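You operate a simulated robot arm through the tools that you are given. There is no shell and no other tool.

Carry out the task below with a simulated robot arm. There is one attempt and no reset: what you move stays moved.

JOB
Shut the door and press both loose draught strips into their channel with the grey pad.
Fine: put the pad back in its dish.

The check looks at the end state, three seconds after you hand in, the way a careful person would. Anything else that was tipped, shoved, dropped, spilled or broken makes it a failure.

ROBOT AND FRAMES
A 6-joint arm with a three-finger gripper, fixed in place. Base frame: the origin is on the floor under the middle of its stand, x ahead of it, y to its left, z up. Units: mm, degrees, N and s.
It reaches about 1213 mm from its shoulder. Its first joint turns from -166.0 to 166.0 degrees. Payload 4.89 kg.
The tool frame sits at the grasp point between the pads (the TCP): z along the fingers, y along the line on which they close. The tips reach 30 mm beyond it. The gripper opens to 164 mm; its body begins 125 mm behind the TCP.
Orientation is told as [roll, pitch, yaw] about the base's x, y, z axes, in that order, counted from this pose: with the fingers straight down and closing along the base's y, the tool's x points along the base's -x, its y along +y and its z along -z.

CONTROLS
- The arm moves only by the tool play_rows. Its argument "deltas" is a list of rows, each an object of numbers (a shift or turn left out is 0, a gripper value left out holds the last): "rx", "ry", "rz": the turn, a rotation vector about the base's x, y, z in units of 60 degrees (1.0 is 60 degrees); "dx", "dy", "dz": the shift along the base's x, y, z in units of 500 mm (1.0 is 500 mm); "gripper": the opening, from 0 (shut) to 1 (fully open). In form: [{"rx": .., "ry": .., "rz": .., "dx": .., "dy": .., "dz": .., "gripper": ..}, ...]. A call has 1 to 20 rows; each row is the pose to reach, as a shift and turn from the pose commanded when the call began. A call with a number of a shift or a turn outside -1 to 1 is refused whole. A row lasts 0.2 s, in which the tool goes at most 50 mm and 8.6 degrees; a call with a longer step from one row to the next is refused whole, and so is a gripper value outside its range. A pose out of reach is approached as far as the arm can. The call stops where the force on the tool passes 40 N (or 10 N more than at its start, if that is more) or the arm is blocked; 0.2 s more then pass. The fingers move at their own pace (about 108 mm/s each) and stop on an object; they squeeze with about 33 N. The grip force told is the motor's: it shows also when the fingers shut on nothing. Time passes only in rows, and 0.2 s behind the last, so rows that repeat a pose let the fingers close. It gives the time, the measured TCP pose, the force on the tool (base axes), the opening and the grip force at its end, in the units of the frame above (readings bear some noise), with the torque about the TCP (base axes, N m) and any sound that the robot's microphone picked up, and new pictures: "views" is both (left out), scene, wrist or none.
- Cameras (640 x 400 px; columns grow to the right, rows downward): "scene" is fixed at [399.5, -650.3, 1190.1]; the picture's right is [0.78, -0.63, 0.00], its down [-0.02, -0.03, -1.00] and it looks along [0.62, 0.78, -0.04] (base axes); focal length 246 px, centre (320, 200). "wrist" rides on the gripper at [76, -2, -152] in the tool frame; the picture's right is [0.02, 1.00, 0.00], its down [-0.88, 0.02, -0.47] and it looks along [-0.47, 0.01, 0.88] (tool axes); focal length 247 px, centre (320, 200). There is no depth. A picture from a camera that has moved, and an enlarged one, comes with that camera's place and axes in the base frame and with its lens.
- slide_trunk(by): moves the trunk up (or, below 0, down) by that many mm; the arm rides with it, the base frame stays. It gives what a move gives, with no picture.
- close_up(camera, box): a new picture of the part [left, top, right, bottom] of that camera's present view, enlarged. The clock stands still meanwhile.
- finish_job(): hands the job in; it is judged then, once.

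Places have to be worked out from the pictures, the camera data and where the tool is seen. Open the gripper and draw the arm clear of the work before you hand the job in, unless the task says otherwise.

The tools are called after "Request:" as a command line: name --argument value ..., lists and objects as JSON in quotes. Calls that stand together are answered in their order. play_rows: Moves the arm, as the interface text tells. Its arguments: {"type":"object","properties":{"deltas":{"type":"array","items":{"type":"object","properties":{"rx":{"type":"number"},"ry":{"type":"number"},"rz":{"type":"number"},"dx":{"type":"number"},"dy":{"type":"number"},"dz":{"type":"number"},"gripper":{"type":"number"}}}},"views":{"type":"string","enum":["both","scene","wrist","none"]}},"required":["deltas"]} The other tools are called the same way: slide_trunk (by) moves the trunk up or down; close_up (camera, box) takes an enlarged picture of a part of a camera's view; finish_job () hands the job in.

At the start:

```text
clock: 0.0
eef_pos: [536.5, -156.8, 1264.8]
ee_rot: [0.0, 0.0, 0.0]
force: [0.3, -0.8, -0.3]
wrist_torque: [0.0, -0.02, 0.05]
opening: 164.2
grip_force: 0.0
trunk travel left (down, up): [-250.0, 140.0]
```

scene: 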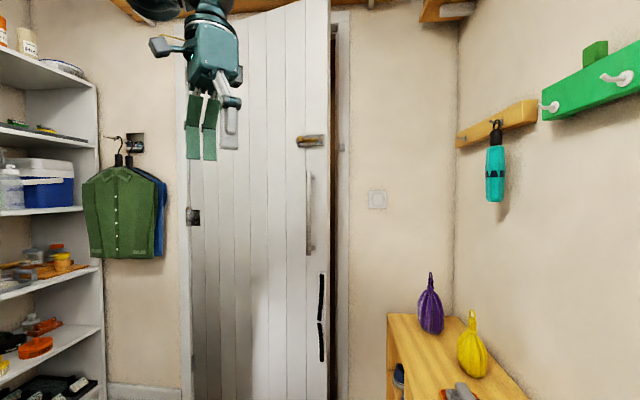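
wrist: 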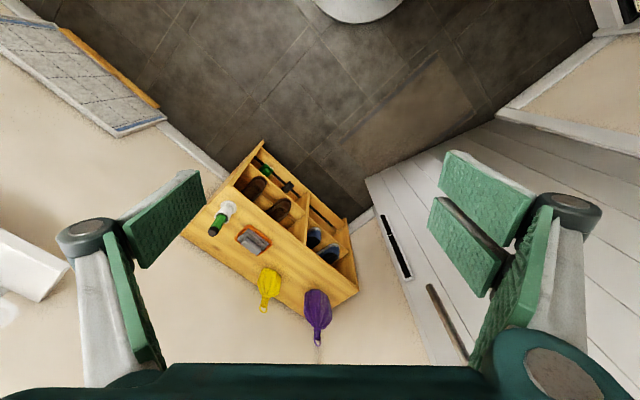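

I start by looking closely at the door with its dark strips, and at the bench where the grey pad seems to sit in a dish.

Request:
close_up --camera "scene" --box '[260, 230, 400, 400]'

Request:
close_up --camera "scene" --box '[270, 100, 380, 260]'

Request:
close_up --camera "scene" --box '[380, 260, 540, 400]'

Request:
close_up --camera "wrist" --box '[170, 130, 450, 350]'

```text
2.35 times, centred on (330, 315) of scene
camera zoom: at [399.5, -650.3, 1190.1], right [0.78, -0.63, 0.0], down [-0.02, -0.03, -1.0], along [0.62, 0.78, -0.04], focal length 580 px, centre (296, -71)
```

zoom: 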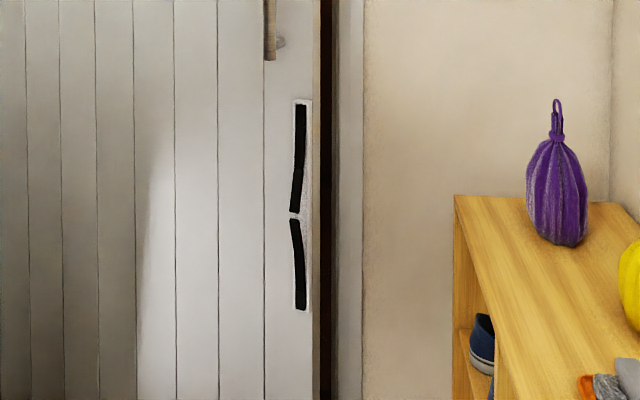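

```text
2.50 times, centred on (325, 180) of scene
camera zoom: at [399.5, -650.3, 1190.1], right [0.78, -0.63, 0.0], down [-0.02, -0.03, -1.0], along [0.62, 0.78, -0.04], focal length 616 px, centre (308, 250)
```

zoom: 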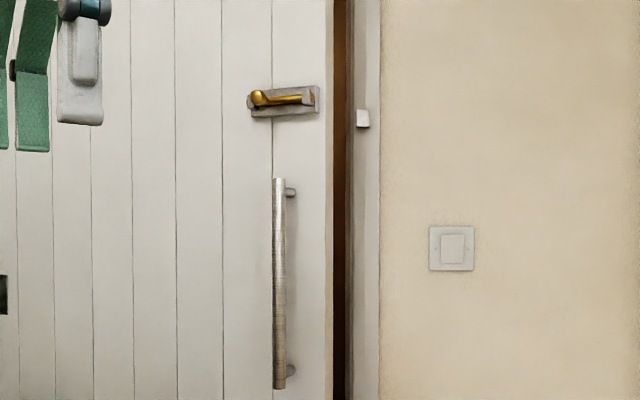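

```text
2.86 times, centred on (460, 330) of scene
camera zoom: at [399.5, -650.3, 1190.1], right [0.78, -0.63, 0.0], down [-0.02, -0.03, -1.0], along [0.62, 0.78, -0.04], focal length 704 px, centre (-80, -171)
```

zoom: 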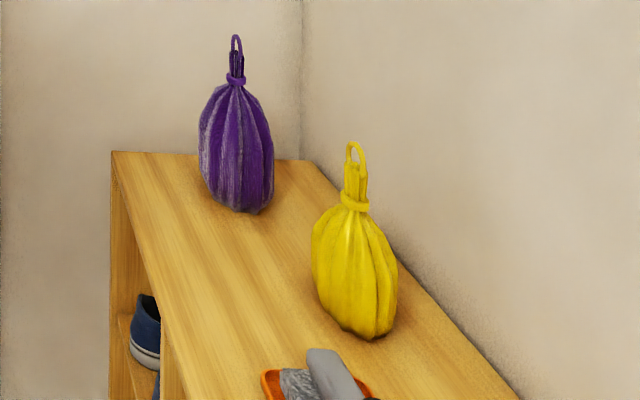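

```text
1.82 times, centred on (310, 240) of wrist
camera zoom: at [459.3, -158.0, 1418.6], right [-0.02, 1.0, 0.0], down [0.88, 0.02, 0.47], along [0.47, 0.01, -0.88], focal length 449 px, centre (338, 127)
```

zoom: 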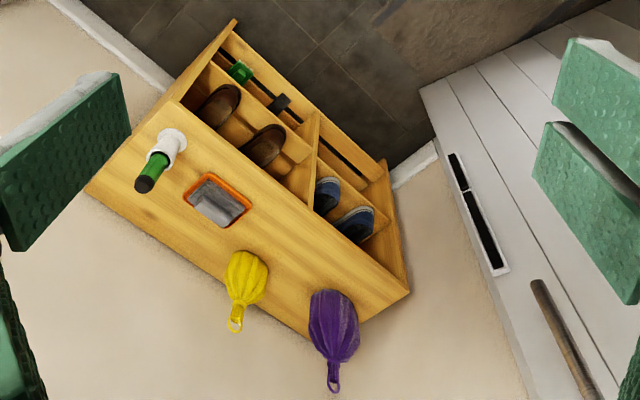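

The room is turned 45° to the base: the bench top is at z≈609, the pad in its orange dish is near (1063, -406), and the door stands ajar with its channel near (1050, 145, 470–840). I move the open gripper to a high vantage in front of the bench to view the pad.

Request:
play_rows --deltas '[{"dx": 0.06, "dy": -0.03, "dz": -0.05}, {"dx": 0.12, "dy": -0.06, "dz": -0.1}, {"dx": 0.18, "dy": -0.09, "dz": -0.15}, {"dx": 0.24, "dy": -0.12, "dz": -0.2}, {"dx": 0.3, "dy": -0.15, "dz": -0.25}, {"dx": 0.36, "dy": -0.18, "dz": -0.3}, {"dx": 0.42, "dy": -0.21, "dz": -0.35}, {"dx": 0.48, "dy": -0.24, "dz": -0.4}, {"dx": 0.54, "dy": -0.27, "dz": -0.45}, {"dx": 0.6, "dy": -0.3, "dz": -0.5}, {"dx": 0.66, "dy": -0.33, "dz": -0.55}, {"dx": 0.72, "dy": -0.36, "dz": -0.6}, {"dx": 0.78, "dy": -0.39, "dz": -0.65}, {"dx": 0.78, "dy": -0.39, "dz": -0.65}]' --views "both"

```text
clock: 3.0
eef_pos: [925.6, -353.6, 938.1]
ee_rot: [0.1, 0.1, 0.0]
force: [1.0, -0.4, 0.1]
wrist_torque: [0.01, 0.12, 0.02]
opening: 163.9
grip_force: 0.1
trunk travel left (down, up): [-250.0, 140.0]
camera wrist: at [849.8, -354.2, 1091.6], right [-0.02, 1.0, 0.0], down [0.88, 0.02, 0.47], along [0.47, 0.01, -0.88], focal length 247 px, centre (320, 200)
```

scene: 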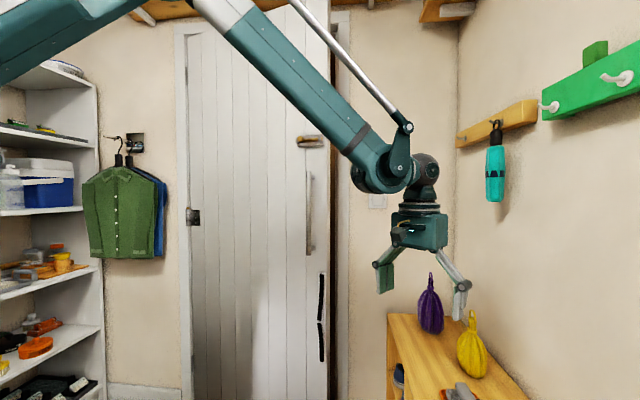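
wrist: 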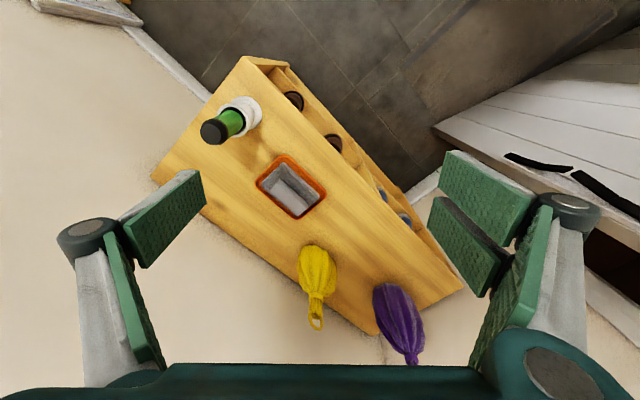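

The pad lies in the dish now well in view, and the strips stand proud of the door. I take enlargements of both, and of the bottle on the bench.

Request:
close_up --camera "wrist" --box '[235, 135, 355, 235]'

Request:
close_up --camera "wrist" --box '[480, 90, 640, 260]'

Request:
close_up --camera "scene" --box '[400, 340, 520, 400]'

Request:
close_up --camera "scene" --box '[290, 250, 360, 400]'

```text
4.00 times, centred on (295, 185) of wrist
camera zoom: at [849.8, -354.2, 1091.6], right [-0.02, 1.0, 0.0], down [0.88, 0.02, 0.47], along [0.47, 0.01, -0.88], focal length 988 px, centre (420, 260)
```

zoom: 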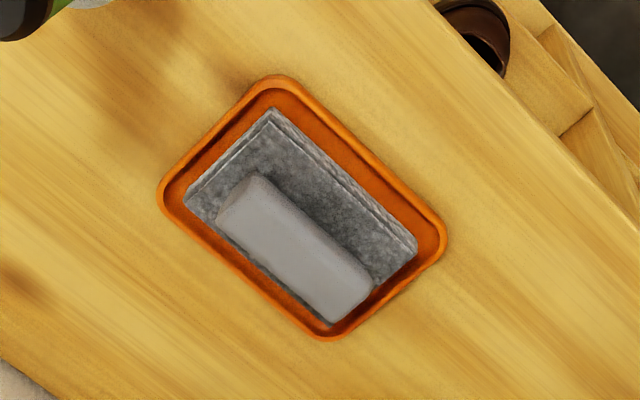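

```text
2.35 times, centred on (560, 175) of wrist
camera zoom: at [849.8, -354.2, 1091.6], right [-0.02, 1.0, 0.0], down [0.88, 0.02, 0.47], along [0.47, 0.01, -0.88], focal length 581 px, centre (-245, 259)
```

zoom: 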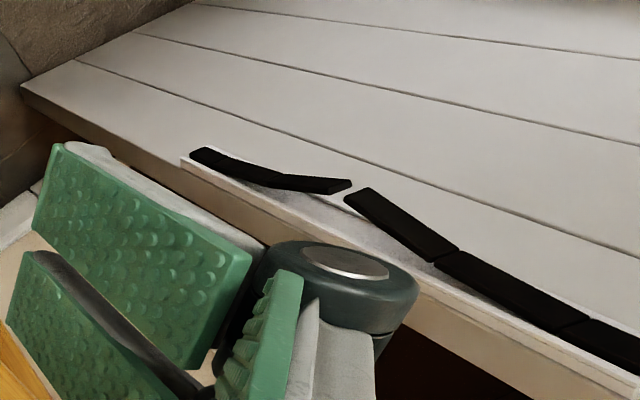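

```text
5.33 times, centred on (460, 370) of scene
camera zoom: at [399.5, -650.3, 1190.1], right [0.78, -0.63, 0.0], down [-0.02, -0.03, -1.0], along [0.62, 0.78, -0.04], focal length 1314 px, centre (-427, -707)
```

zoom: 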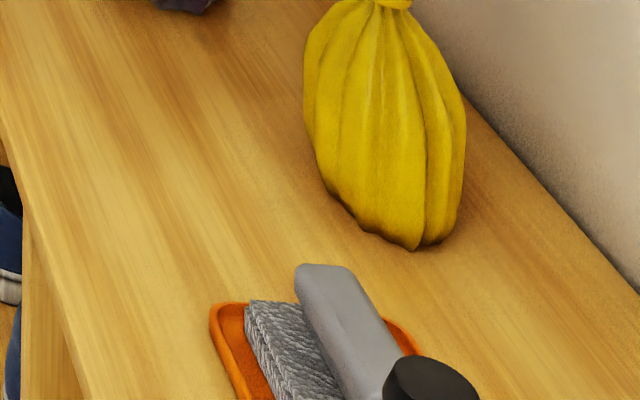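

```text
2.67 times, centred on (325, 325) of scene
camera zoom: at [399.5, -650.3, 1190.1], right [0.78, -0.63, 0.0], down [-0.02, -0.03, -1.0], along [0.62, 0.78, -0.04], focal length 657 px, centre (307, -133)
```

zoom: 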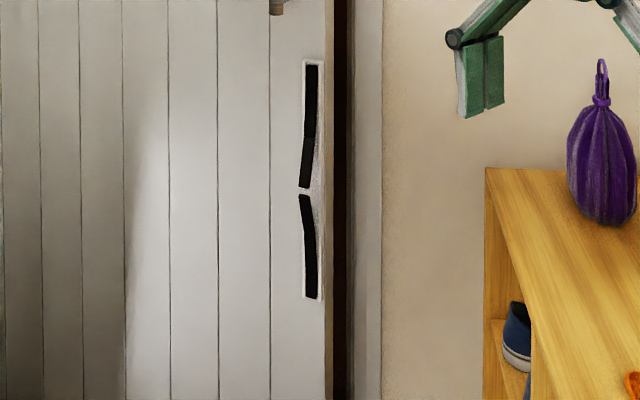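

The pad is a sponge block with a grey bar handle along the 45° direction, handle top about z≈665, centre near (1073, -410). First I'll deal with the door: I draw back to in front of it, yaw 45° to square up with the door wall, and shut the fingers.

Request:
play_rows --deltas '[{"dx": -0.03, "dy": 0.08, "dz": -0.02, "rz": 0.0625, "gripper": 0}, {"dx": -0.06, "dy": 0.16, "dz": -0.045, "rz": 0.125}, {"dx": -0.09, "dy": 0.24, "dz": -0.07, "rz": 0.1875}, {"dx": -0.12, "dy": 0.32, "dz": -0.09, "rz": 0.25}, {"dx": -0.15, "dy": 0.4, "dz": -0.115, "rz": 0.3125}, {"dx": -0.18, "dy": 0.48, "dz": -0.135, "rz": 0.375}, {"dx": -0.21, "dy": 0.56, "dz": -0.16, "rz": 0.4375}, {"dx": -0.24, "dy": 0.64, "dz": -0.18, "rz": 0.5}, {"dx": -0.27, "dy": 0.72, "dz": -0.205, "rz": 0.5625}, {"dx": -0.3, "dy": 0.8, "dz": -0.23, "rz": 0.625}, {"dx": -0.335, "dy": 0.88, "dz": -0.25, "rz": 0.6875}, {"dx": -0.367, "dy": 0.96, "dz": -0.276, "rz": 0.75}, {"dx": -0.367, "dy": 0.96, "dz": -0.276, "rz": 0.75}]' --views "both"

```text
clock: 5.8
eef_pos: [744.2, 129.7, 802.6]
ee_rot: [0.0, 0.0, 45.1]
force: [0.3, 0.3, 0.4]
wrist_torque: [-0.02, 0.01, 0.02]
opening: 0.1
grip_force: 32.6
trunk travel left (down, up): [-250.0, 140.0]
camera wrist: at [690.0, 73.2, 955.3], right [-0.72, 0.69, 0.0], down [0.61, 0.64, 0.47], along [0.33, 0.34, -0.88], focal length 247 px, centre (320, 200)
```

scene: 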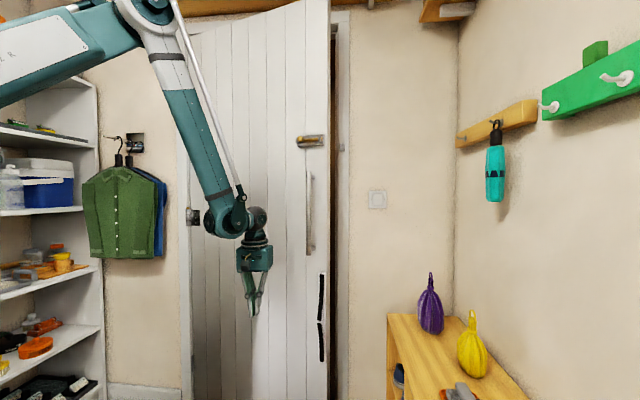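
wrist: 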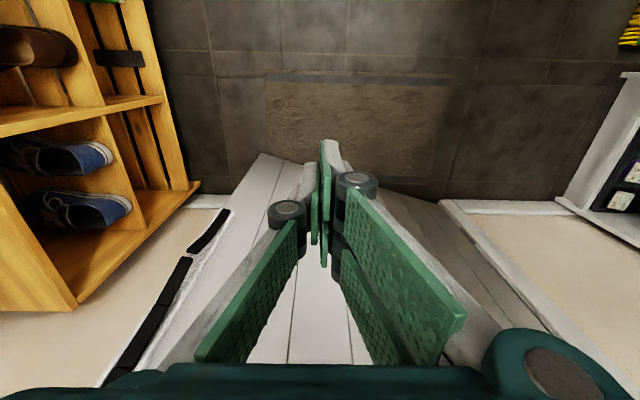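

The yaw reads 45° with the fingers shut. Now I tilt the tool up about the horizontal axis along the wall, 45° in this first call.

Request:
play_rows --deltas '[{"rx": 0.09, "ry": -0.09}, {"rx": 0.18, "ry": -0.18}, {"rx": 0.27, "ry": -0.27}, {"rx": 0.36, "ry": -0.36}, {"rx": 0.45, "ry": -0.45}, {"rx": 0.5303, "ry": -0.5303}, {"rx": 0.5303, "ry": -0.5303}]' --views "both"

```text
clock: 7.4
eef_pos: [821.0, 126.6, 880.9]
ee_rot: [0.2, -44.9, 45.0]
force: [0.3, -0.7, 0.1]
wrist_torque: [0.0, 0.0, 0.03]
opening: 0.0
grip_force: 33.5
out of reach, approached as far as the arm can: row 3, 4, 5, 6, 7
trunk travel left (down, up): [-250.0, 140.0]
camera wrist: at [706.9, 11.5, 935.9], right [-0.72, 0.7, -0.01], down [0.19, 0.22, 0.96], along [0.67, 0.68, -0.29], focal length 247 px, centre (320, 200)
```

scene: 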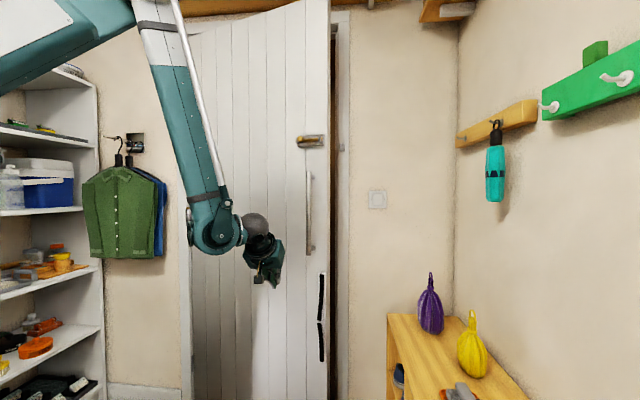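
wrist: 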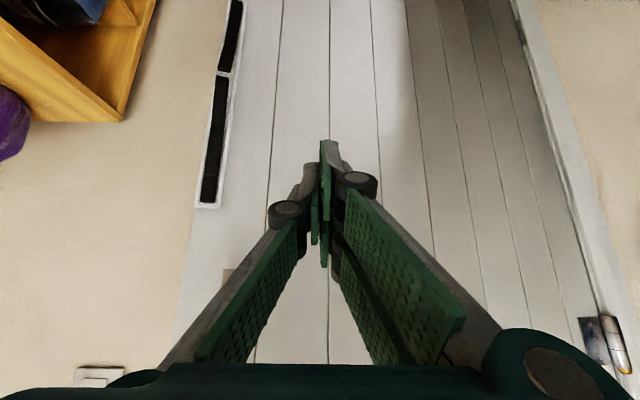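

The arm couldn't hold the spot because it was folded too far, so it drifted to (821, 127, 881) with the tilt reached. I step a little outward and downward to learn which pose the commands count from.

Request:
play_rows --deltas '[{"dx": 0.05, "dy": 0.05, "dz": -0.06}, {"dx": 0.05, "dy": 0.05, "dz": -0.06}]' --views "none"

```text
clock: 8.0
eef_pos: [846.9, 154.1, 851.8]
ee_rot: [0.1, -44.8, 44.9]
force: [-0.5, 0.1, -0.6]
wrist_torque: [-0.01, 0.01, 0.01]
opening: 0.0
grip_force: 33.0
out of reach, approached as far as the arm can: row 1, 2
trunk travel left (down, up): [-250.0, 140.0]
```

Commands count from where the arm really got to. I go down 100 mm at about the same standoff to unfold the arm.

Request:
play_rows --deltas '[{"dx": 0.0, "dy": 0.02, "dz": -0.07}, {"dx": 0.0, "dy": 0.04, "dz": -0.14}, {"dx": 0.0, "dy": 0.06, "dz": -0.2}, {"dx": 0.0, "dy": 0.06, "dz": -0.2}]' --views "none"

```text
clock: 9.0
eef_pos: [895.7, 185.0, 788.0]
ee_rot: [0.0, -44.8, 45.0]
force: [-0.1, 0.7, -0.3]
wrist_torque: [0.03, 0.06, 0.05]
opening: 0.1
grip_force: 33.2
out of reach, approached as far as the arm can: row 1, 2, 3, 4
trunk travel left (down, up): [-250.0, 140.0]
```

The arm seems to be at a wrist joint limit in this posture (forward tilt of 45° needs a more outstretched forearm), which is still good enough to push the door with the fingertips. I shift along the wall to e2≈430, clear of the handle, and look at the door.

Request:
play_rows --deltas '[{"dx": -0.02, "dy": 0.08, "dz": 0.0}, {"dx": -0.04, "dy": 0.16, "dz": 0.0}, {"dx": -0.04, "dy": 0.16, "dz": 0.0}]' --views "both"

```text
clock: 9.8
eef_pos: [882.5, 267.9, 795.6]
ee_rot: [0.1, -44.8, 45.1]
force: [-0.5, -0.9, 0.3]
wrist_torque: [0.04, -0.02, 0.03]
opening: 0.0
grip_force: 33.3
out of reach, approached as far as the arm can: row 1, 2, 3
trunk travel left (down, up): [-250.0, 140.0]
camera wrist: at [768.5, 151.7, 850.2], right [-0.72, 0.69, -0.01], down [0.19, 0.22, 0.96], along [0.67, 0.68, -0.29], focal length 247 px, centre (320, 200)
```

scene: 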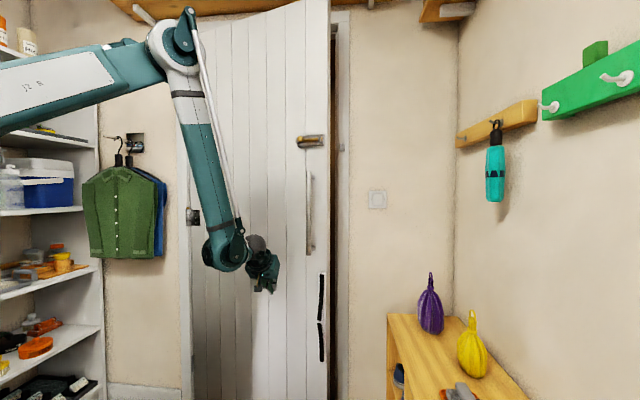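
wrist: 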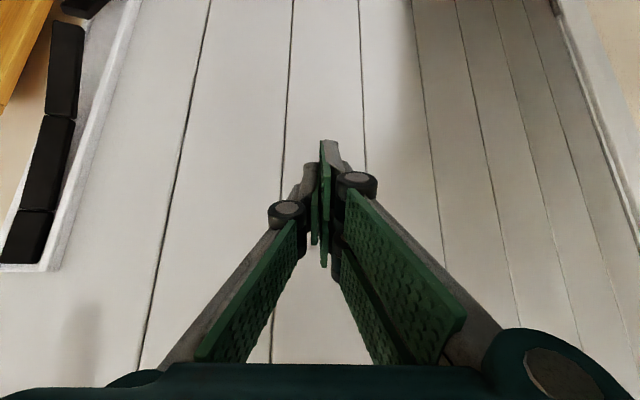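

Tips are about 50 mm short of the door face. I push slowly along the door wall's normal, watching for force and sound.

Request:
play_rows --deltas '[{"dx": 0.015, "dy": 0.015}, {"dx": 0.03, "dy": 0.03}, {"dx": 0.045, "dy": 0.045}, {"dx": 0.06, "dy": 0.06}, {"dx": 0.072, "dy": 0.072}, {"dx": 0.084, "dy": 0.084}, {"dx": 0.096, "dy": 0.096}, {"dx": 0.108, "dy": 0.108}, {"dx": 0.12, "dy": 0.12}, {"dx": 0.132, "dy": 0.132}, {"dx": 0.144, "dy": 0.144}, {"dx": 0.156, "dy": 0.156}, {"dx": 0.168, "dy": 0.168}, {"dx": 0.18, "dy": 0.18}]' --views "both"

```text
clock: 12.8
eef_pos: [973.3, 356.5, 795.9]
ee_rot: [0.0, -45.0, 44.9]
force: [-0.3, -0.2, 0.5]
wrist_torque: [-0.02, 0.02, 0.03]
opening: 0.1
grip_force: 33.0
trunk travel left (down, up): [-250.0, 140.0]
camera wrist: at [859.7, 240.8, 850.3], right [-0.72, 0.7, -0.02], down [0.19, 0.22, 0.96], along [0.67, 0.68, -0.29], focal length 247 px, centre (320, 200)
```

scene: 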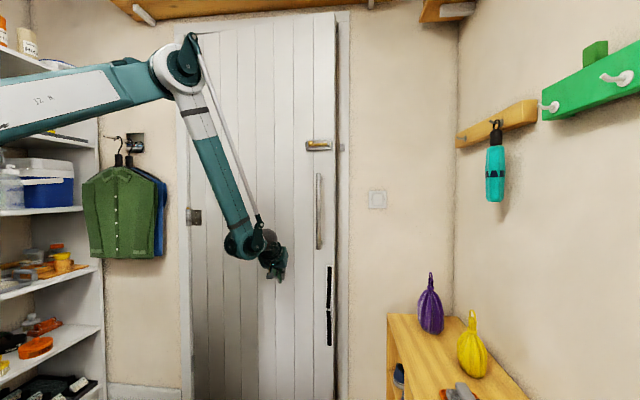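
wrist: 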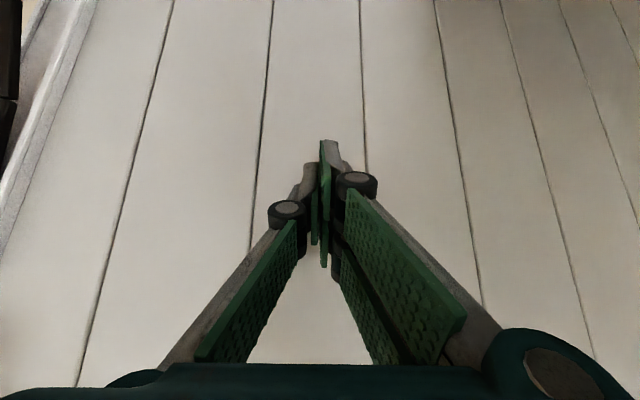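

The door has swung most of the way with hardly any force; the dark gap at its edge is nearly gone. I keep pushing gently until it comes up against the frame.

Request:
play_rows --deltas '[{"dx": 0.01, "dy": 0.01}, {"dx": 0.02, "dy": 0.02}, {"dx": 0.03, "dy": 0.03}, {"dx": 0.04, "dy": 0.04}, {"dx": 0.05, "dy": 0.05}, {"dx": 0.06, "dy": 0.06}, {"dx": 0.07, "dy": 0.07}, {"dx": 0.08, "dy": 0.08}, {"dx": 0.09, "dy": 0.09}, {"dx": 0.1, "dy": 0.1}]' --views "both"

```text
clock: 15.0
eef_pos: [1022.8, 405.7, 796.2]
ee_rot: [0.0, -45.0, 45.0]
force: [-0.1, 0.8, -0.1]
wrist_torque: [0.0, 0.01, 0.02]
opening: 0.0
grip_force: 33.4
trunk travel left (down, up): [-250.0, 140.0]
camera wrist: at [909.1, 290.5, 851.3], right [-0.72, 0.7, -0.02], down [0.19, 0.22, 0.96], along [0.67, 0.68, -0.29], focal length 247 px, centre (320, 200)
```

scene: 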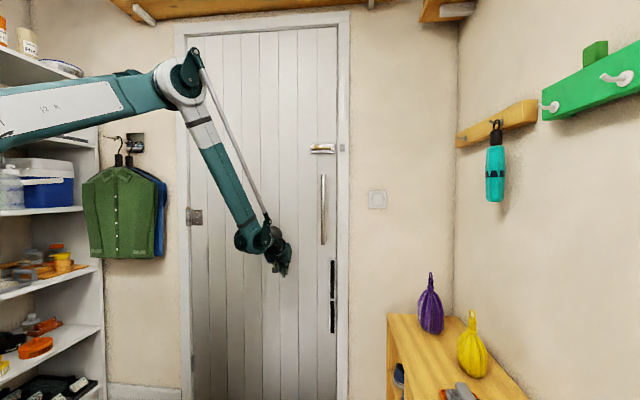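
wrist: 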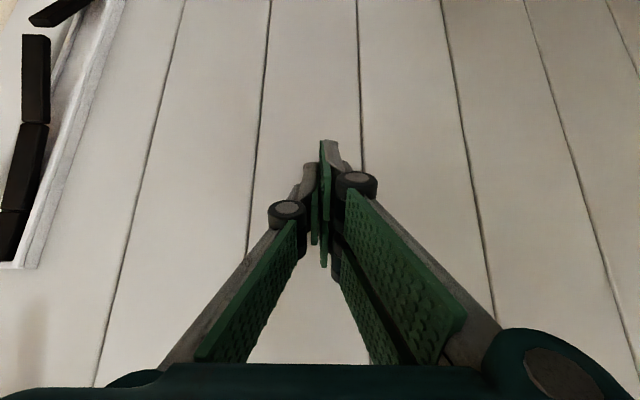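

No resistance felt yet and the door looks nearly flush. I enlarge its free edge and latch to judge whether it is shut.

Request:
close_up --camera "scene" --box '[280, 110, 380, 210]'

Request:
close_up --camera "scene" --box '[280, 240, 380, 360]'

Request:
close_up --camera "scene" --box '[160, 0, 380, 120]'

```text
4.00 times, centred on (330, 160) of scene
camera zoom: at [399.5, -650.3, 1190.1], right [0.78, -0.63, 0.0], down [-0.02, -0.03, -1.0], along [0.62, 0.78, -0.04], focal length 985 px, centre (280, 360)
```

zoom: 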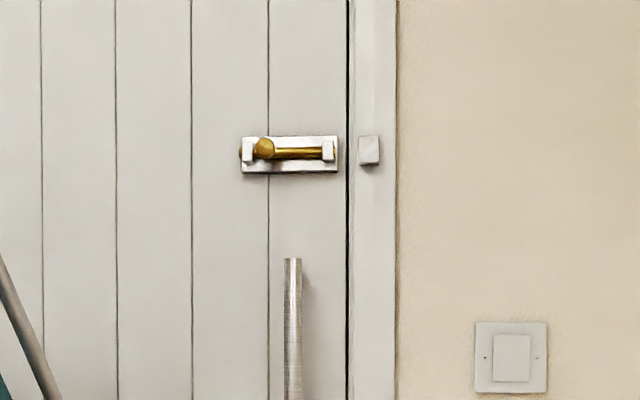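

```text
3.33 times, centred on (330, 300) of scene
camera zoom: at [399.5, -650.3, 1190.1], right [0.78, -0.63, 0.0], down [-0.02, -0.03, -1.0], along [0.62, 0.78, -0.04], focal length 821 px, centre (287, -133)
```

zoom: 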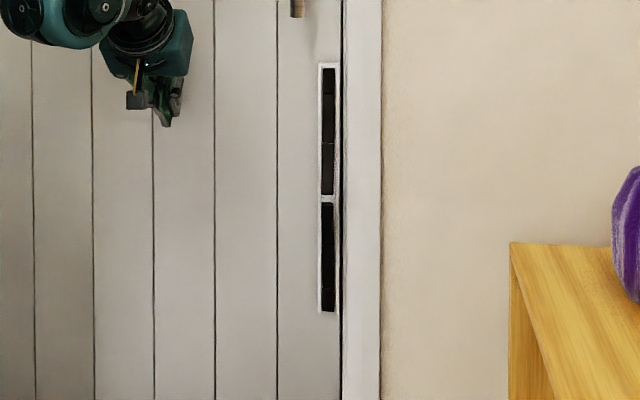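

```text
2.91 times, centred on (270, 60) of scene
camera zoom: at [399.5, -650.3, 1190.1], right [0.78, -0.63, 0.0], down [-0.02, -0.03, -1.0], along [0.62, 0.78, -0.04], focal length 716 px, centre (466, 607)
```

zoom: 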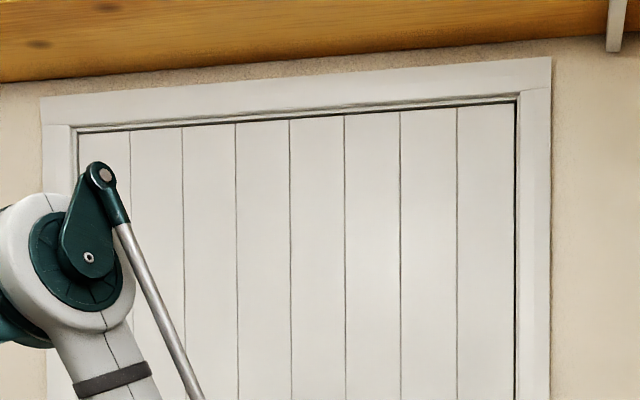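

The leaf now sits inside the frame, with a retracted sliding bolt on it and a keeper on the frame. I push on in small steps to find the stop.

Request:
play_rows --deltas '[{"dx": 0.005, "dy": 0.005}, {"dx": 0.01, "dy": 0.01}, {"dx": 0.015, "dy": 0.015}, {"dx": 0.02, "dy": 0.02}, {"dx": 0.025, "dy": 0.025}, {"dx": 0.03, "dy": 0.03}, {"dx": 0.035, "dy": 0.035}, {"dx": 0.04, "dy": 0.04}]' --views "both"

```text
clock: 15.6
eef_pos: [1024.1, 406.9, 795.6]
ee_rot: [0.0, -44.9, 45.0]
force: [-13.7, -10.7, 3.9]
wrist_torque: [0.12, -0.18, 0.09]
opening: 0.1
grip_force: 32.9
trunk travel left (down, up): [-250.0, 140.0]
stopped in row 2: the force on the tool passed its limit at 49 N (the readings are from after the stop); the commanded pose is now the measured one
camera wrist: at [911.1, 291.7, 850.8], right [-0.72, 0.7, -0.02], down [0.19, 0.22, 0.96], along [0.67, 0.68, -0.29], focal length 247 px, centre (320, 200)
```

scene: 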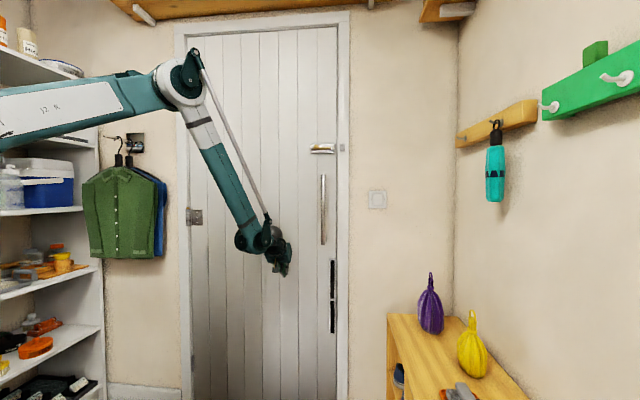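
wrist: 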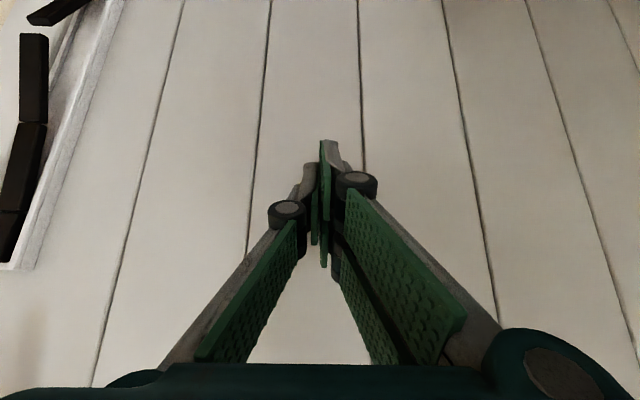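

The door met its stop (49 N peak) at tip e1≈1035, so it's shut. I back off gently and wait a moment to see if it stays shut on its own.

Request:
play_rows --deltas '[{"dx": -0.02, "dy": -0.02}, {"dx": -0.05, "dy": -0.05}, {"dx": -0.09, "dy": -0.09}, {"dx": -0.14, "dy": -0.14}, {"dx": -0.14, "dy": -0.14}, {"dx": -0.14, "dy": -0.14}, {"dx": -0.14, "dy": -0.14}, {"dx": -0.14, "dy": -0.14}, {"dx": -0.14, "dy": -0.14}, {"dx": -0.14, "dy": -0.14}]' --views "both"

Request:
close_up --camera "scene" --box '[280, 110, 380, 210]'

Request:
close_up --camera "scene" --box '[310, 250, 360, 350]'

```text
clock: 17.8
eef_pos: [956.2, 338.4, 793.7]
ee_rot: [0.0, -44.8, 45.0]
force: [-0.4, 0.1, 0.4]
wrist_torque: [0.0, 0.02, -0.01]
opening: 0.0
grip_force: 33.3
trunk travel left (down, up): [-250.0, 140.0]
camera wrist: at [841.5, 222.8, 849.5], right [-0.72, 0.7, -0.01], down [0.19, 0.22, 0.96], along [0.67, 0.68, -0.29], focal length 247 px, centre (320, 200)
```

scene: 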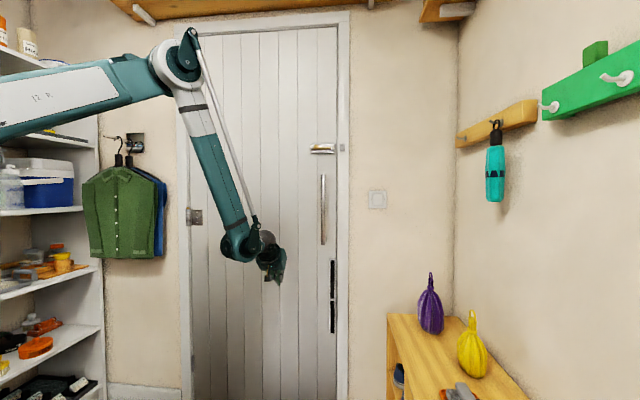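
wrist: 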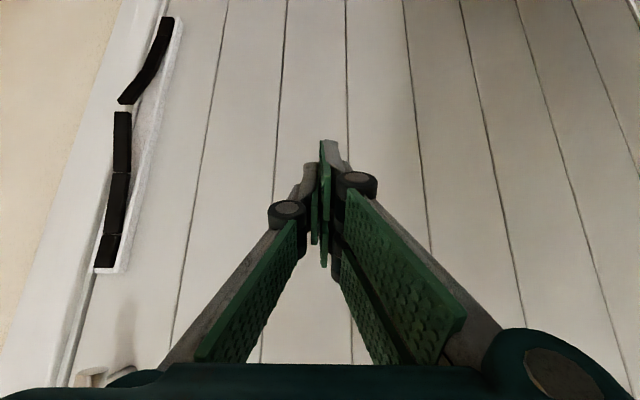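

```text
4.00 times, centred on (330, 160) of scene
camera zoom: at [399.5, -650.3, 1190.1], right [0.78, -0.63, 0.0], down [-0.02, -0.03, -1.0], along [0.62, 0.78, -0.04], focal length 985 px, centre (280, 360)
```

zoom: 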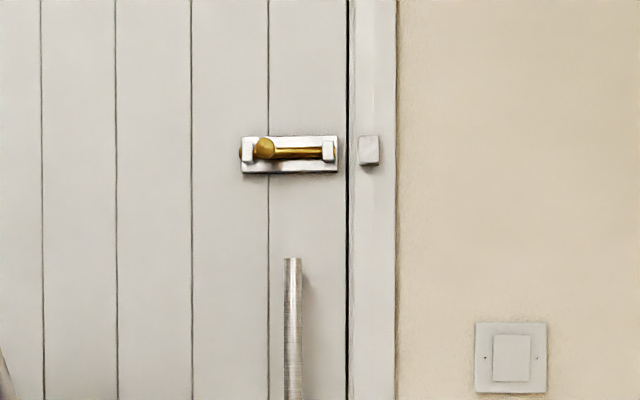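

```text
4.00 times, centred on (335, 300) of scene
camera zoom: at [399.5, -650.3, 1190.1], right [0.78, -0.63, 0.0], down [-0.02, -0.03, -1.0], along [0.62, 0.78, -0.04], focal length 985 px, centre (260, -200)
```

zoom: 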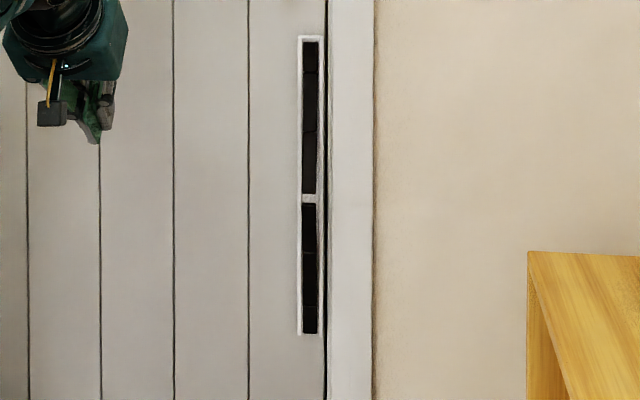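

The door stays shut. I enlarge the wrist view of the strips to learn their shape and place.

Request:
close_up --camera "wrist" --box '[60, 0, 260, 290]'

Request:
close_up --camera "scene" --box '[320, 255, 345, 340]'

```text
1.38 times, centred on (160, 145) of wrist
camera zoom: at [841.5, 222.8, 849.5], right [-0.72, 0.7, -0.01], down [0.19, 0.22, 0.96], along [0.67, 0.68, -0.29], focal length 341 px, centre (541, 276)
```

zoom: 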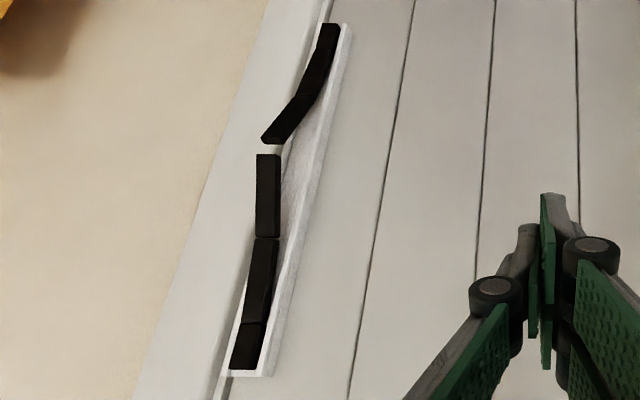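

```text
4.71 times, centred on (332, 298) of scene
camera zoom: at [399.5, -650.3, 1190.1], right [0.78, -0.63, 0.0], down [-0.02, -0.03, -1.0], along [0.62, 0.78, -0.04], focal length 1159 px, centre (261, -259)
```

zoom: 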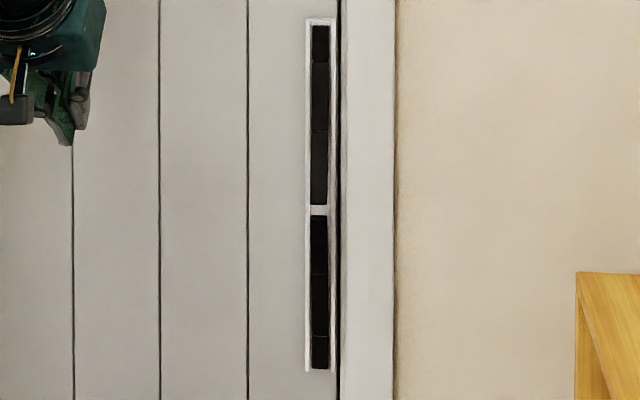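

Each strip is three segments, fixed at its outer end and flaring out at the middle (z≈650). Next is the pad: I swing back away from the door, bringing the tool upright again, and open the fingers.

Request:
play_rows --deltas '[{"dx": -0.0193, "dy": -0.0796, "dz": 0.0193, "rx": -0.0482, "ry": 0.0482}, {"dx": -0.0386, "dy": -0.159, "dz": 0.0386, "rx": -0.0964, "ry": 0.0964}, {"dx": -0.0579, "dy": -0.239, "dz": 0.0579, "rx": -0.1446, "ry": 0.1446}, {"dx": -0.0772, "dy": -0.318, "dz": 0.0772, "rx": -0.1928, "ry": 0.1928}, {"dx": -0.0965, "dy": -0.398, "dz": 0.0965, "rx": -0.241, "ry": 0.241}, {"dx": -0.1158, "dy": -0.478, "dz": 0.1158, "rx": -0.2892, "ry": 0.2892}, {"dx": -0.135, "dy": -0.557, "dz": 0.135, "rx": -0.3374, "ry": 0.3374}, {"dx": -0.1544, "dy": -0.637, "dz": 0.1544, "rx": -0.3856, "ry": 0.3856}, {"dx": -0.1737, "dy": -0.716, "dz": 0.1737, "rx": -0.4338, "ry": 0.4338}, {"dx": -0.193, "dy": -0.796, "dz": 0.193, "rx": -0.482, "ry": 0.482}, {"dx": -0.212, "dy": -0.876, "dz": 0.212, "rx": -0.53, "ry": 0.53}, {"dx": -0.212, "dy": -0.876, "dz": 0.212, "rx": -0.53, "ry": 0.53, "gripper": 0.55}]' --views "wrist"

```text
clock: 20.4
eef_pos: [849.2, -100.4, 901.9]
ee_rot: [0.1, 0.2, 45.1]
force: [0.1, -0.6, 0.1]
wrist_torque: [0.06, 0.0, -0.01]
opening: 80.5
grip_force: 0.1
trunk travel left (down, up): [-250.0, 140.0]
camera wrist: at [796.2, -153.7, 1055.9], right [-0.72, 0.69, 0.0], down [0.61, 0.64, 0.47], along [0.32, 0.34, -0.88], focal length 247 px, centre (320, 200)
```

wrist: 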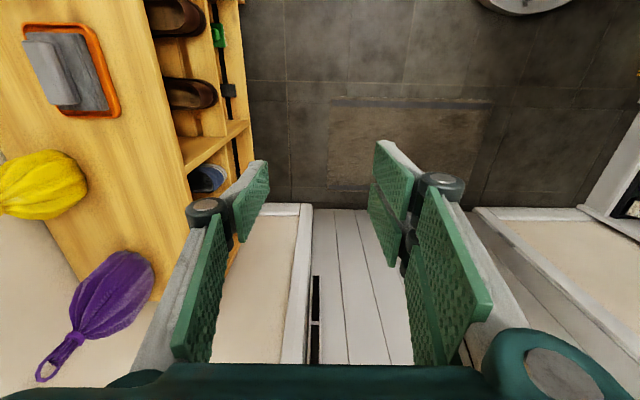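

Gripper is upright and open to about 80 mm. I move over the pad at height, keeping clear of the bags and bottle.

Request:
play_rows --deltas '[{"dx": 0.045, "dy": -0.062, "dz": -0.008}, {"dx": 0.09, "dy": -0.124, "dz": -0.016}, {"dx": 0.134, "dy": -0.186, "dz": -0.03}, {"dx": 0.179, "dy": -0.248, "dz": -0.045}, {"dx": 0.224, "dy": -0.31, "dz": -0.06}, {"dx": 0.269, "dy": -0.372, "dz": -0.075}, {"dx": 0.314, "dy": -0.434, "dz": -0.09}, {"dx": 0.358, "dy": -0.496, "dz": -0.105}, {"dx": 0.403, "dy": -0.558, "dz": -0.12}, {"dx": 0.448, "dy": -0.62, "dz": -0.144}, {"dx": 0.448, "dy": -0.62, "dz": -0.144}]' --views "both"

```text
clock: 22.8
eef_pos: [1073.3, -411.5, 829.5]
ee_rot: [0.1, 0.3, 45.1]
force: [0.6, -0.4, -0.7]
wrist_torque: [0.06, 0.04, -0.01]
opening: 90.0
grip_force: 0.3
trunk travel left (down, up): [-250.0, 140.0]
camera wrist: at [1019.5, -466.4, 980.9], right [-0.72, 0.69, 0.0], down [0.61, 0.64, 0.47], along [0.32, 0.34, -0.88], focal length 247 px, centre (320, 200)
```

scene: 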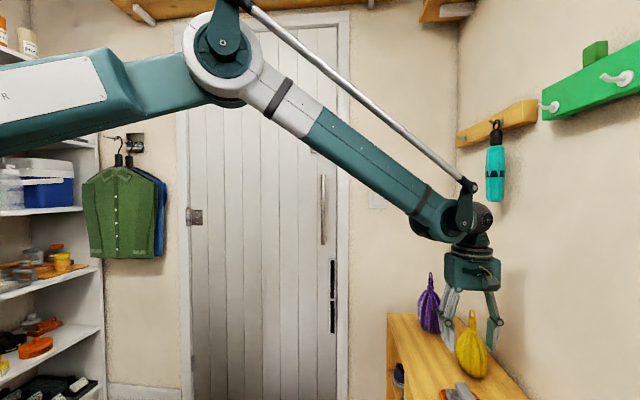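
wrist: 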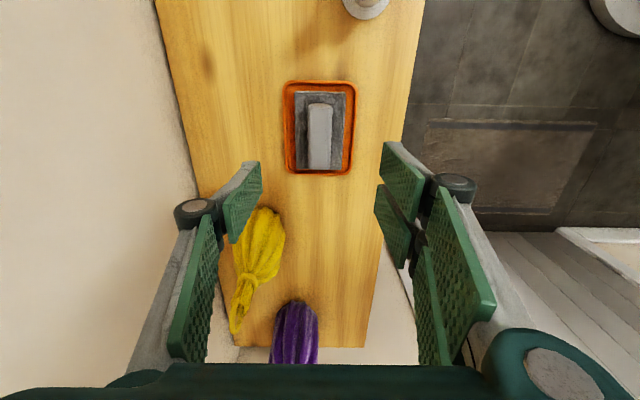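

The pad is straight ahead under the gripper. I enlarge it to measure the handle relative to the grasp point.

Request:
close_up --camera "wrist" --box '[265, 65, 375, 190]'

Request:
close_up --camera "scene" --box '[420, 320, 530, 400]'

```text
3.20 times, centred on (320, 128) of wrist
camera zoom: at [1019.5, -466.4, 980.9], right [-0.72, 0.69, 0.0], down [0.61, 0.64, 0.47], along [0.32, 0.34, -0.88], focal length 790 px, centre (320, 432)
```

zoom: 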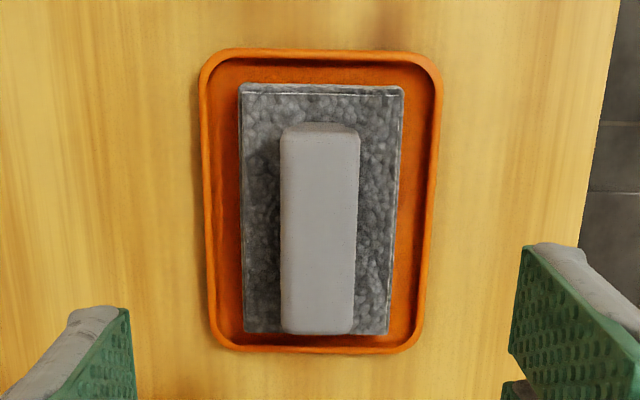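

```text
5.00 times, centred on (475, 360) of scene
camera zoom: at [399.5, -650.3, 1190.1], right [0.78, -0.63, 0.0], down [-0.02, -0.03, -1.0], along [0.62, 0.78, -0.04], focal length 1232 px, centre (-455, -600)
```

zoom: 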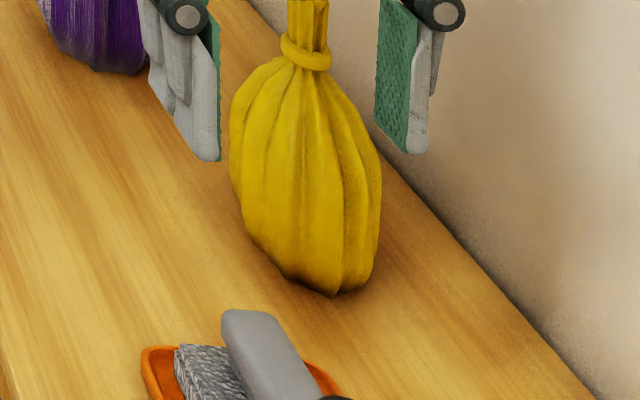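

The handle is aligned with the grasp axis within about 2 mm (e1≈470, e2≈1048, ~31 mm wide, 78 mm long). I enlarge further to get the pad and handle heights.

Request:
close_up --camera "scene" --box '[440, 375, 490, 400]'

```text
12.80 times, centred on (465, 388) of scene
camera zoom: at [399.5, -650.3, 1190.1], right [0.78, -0.63, 0.0], down [-0.02, -0.03, -1.0], along [0.62, 0.78, -0.04], focal length 3153 px, centre (-1536, -2200)
```

zoom: 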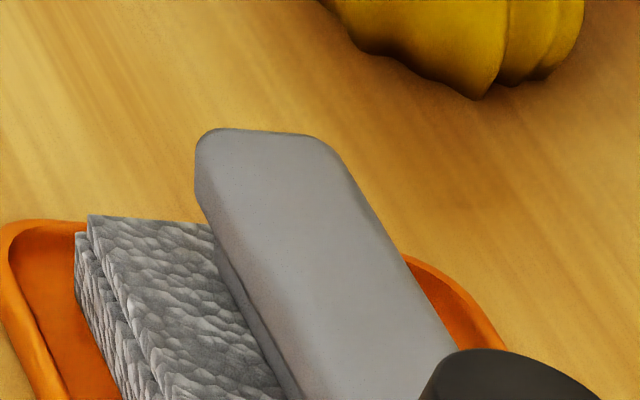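

Handle top is about z≈670 and the pad's top face about z≈644, so the tips should stop near z≈649 (TCP ≈ 679). I descend to TCP 705 first.

Request:
play_rows --deltas '[{"dz": -0.06, "dx": -0.0015, "dy": 0.001}, {"dz": -0.12, "dx": -0.0015, "dy": 0.001}, {"dz": -0.18, "dx": -0.0015, "dy": 0.001}, {"dz": -0.23, "dx": -0.0015, "dy": 0.001}, {"dz": -0.25, "dx": -0.0015, "dy": 0.001}, {"dz": -0.25, "dx": -0.0015, "dy": 0.001}]' --views "both"

Request:
close_up --camera "wrist" --box '[240, 70, 400, 220]'

Request:
close_up --camera "scene" --box '[420, 320, 530, 400]'

```text
clock: 24.2
eef_pos: [1073.3, -411.4, 702.9]
ee_rot: [0.1, 0.3, 45.0]
force: [0.7, 0.6, -0.2]
wrist_torque: [-0.03, 0.01, 0.02]
opening: 90.1
grip_force: 0.1
trunk travel left (down, up): [-250.0, 140.0]
camera wrist: at [1019.6, -465.2, 856.8], right [-0.72, 0.69, 0.0], down [0.61, 0.64, 0.47], along [0.32, 0.34, -0.88], focal length 247 px, centre (320, 200)
```

scene: 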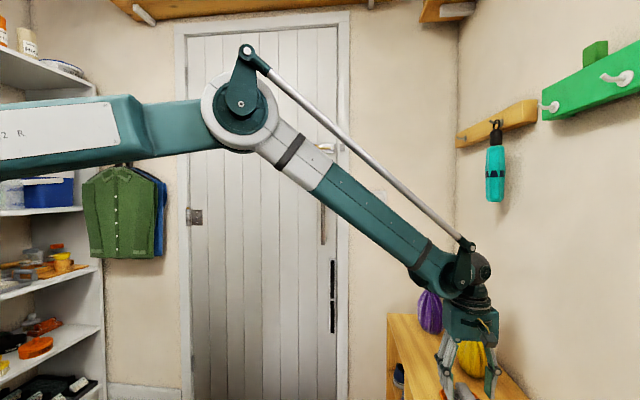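
wrist: 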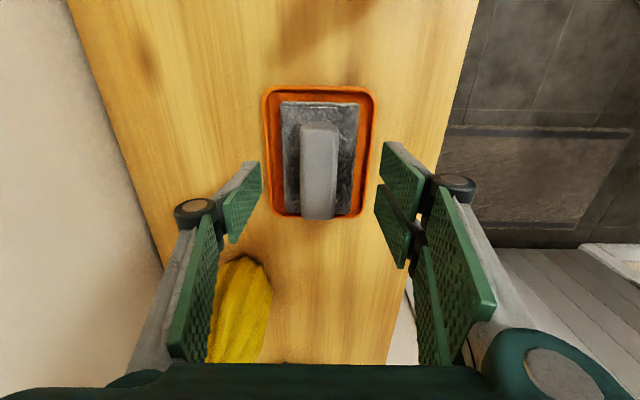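

```text
2.67 times, centred on (320, 145) of wrist
camera zoom: at [1019.6, -465.2, 856.8], right [-0.72, 0.69, 0.0], down [0.61, 0.64, 0.47], along [0.32, 0.34, -0.88], focal length 659 px, centre (320, 347)
```

zoom: 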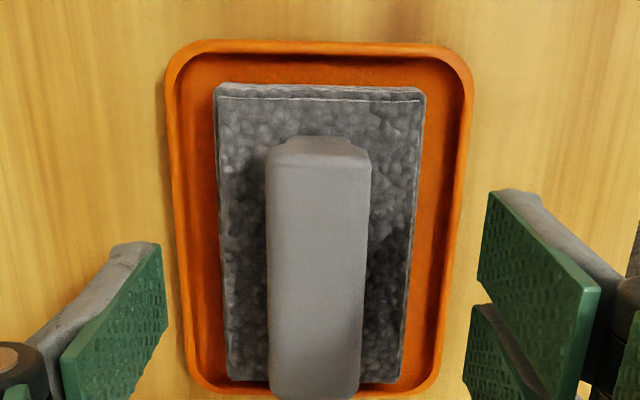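

```text
5.00 times, centred on (475, 360) of scene
camera zoom: at [399.5, -650.3, 1190.1], right [0.78, -0.63, 0.0], down [-0.02, -0.03, -1.0], along [0.62, 0.78, -0.04], focal length 1232 px, centre (-455, -600)
```

zoom: 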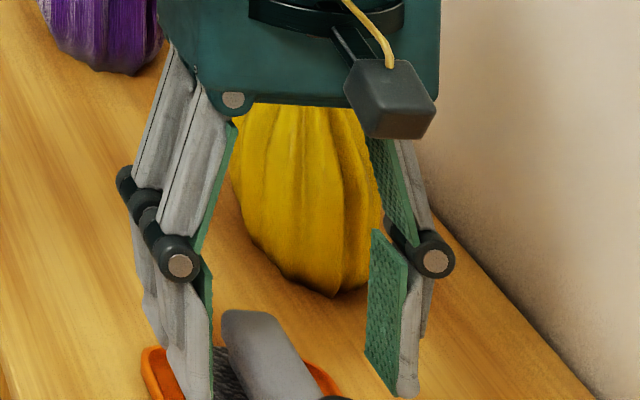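

The fingers straddle the handle squarely. I descend the last 24 mm slowly.

Request:
play_rows --deltas '[{"dz": -0.012}, {"dz": -0.024}, {"dz": -0.036}, {"dz": -0.046}, {"dz": -0.046}]' --views "both"

Request:
close_up --camera "wrist" --box '[220, 80, 420, 270]'

Request:
close_up --camera "scene" --box '[430, 340, 520, 400]'

```text
clock: 25.4
eef_pos: [1073.2, -409.1, 680.5]
ee_rot: [0.0, 0.3, 45.0]
force: [0.1, -0.6, 0.1]
wrist_torque: [0.01, 0.02, 0.03]
opening: 90.1
grip_force: 0.1
trunk travel left (down, up): [-250.0, 140.0]
camera wrist: at [1019.3, -465.0, 833.8], right [-0.72, 0.69, 0.0], down [0.61, 0.64, 0.47], along [0.32, 0.34, -0.88], focal length 247 px, centre (320, 200)
```

scene: 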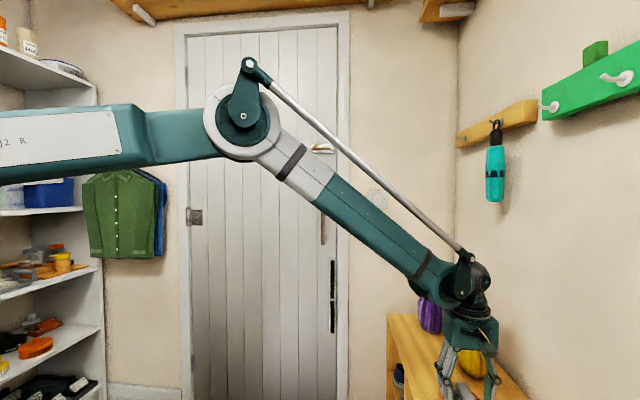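
wrist: 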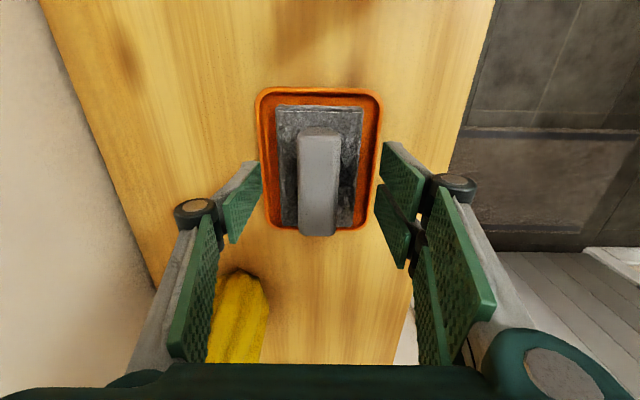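

```text
2.11 times, centred on (320, 175) of wrist
camera zoom: at [1019.3, -465.0, 833.8], right [-0.72, 0.69, 0.0], down [0.61, 0.64, 0.47], along [0.32, 0.34, -0.88], focal length 520 px, centre (320, 253)
```

zoom: 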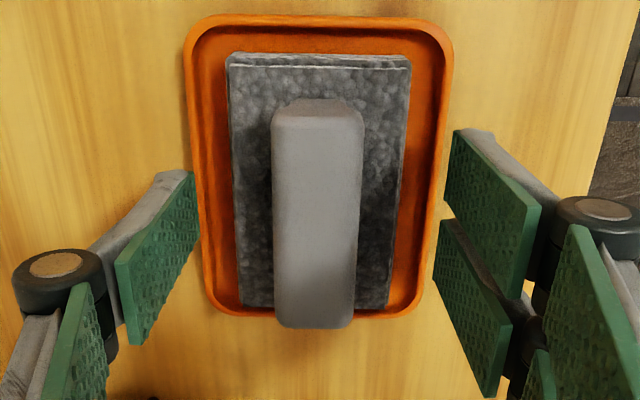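

```text
6.67 times, centred on (475, 370) of scene
camera zoom: at [399.5, -650.3, 1190.1], right [0.78, -0.63, 0.0], down [-0.02, -0.03, -1.0], along [0.62, 0.78, -0.04], focal length 1642 px, centre (-713, -933)
```

zoom: 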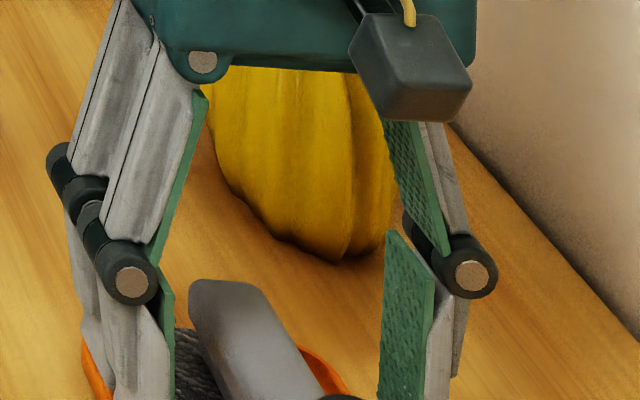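

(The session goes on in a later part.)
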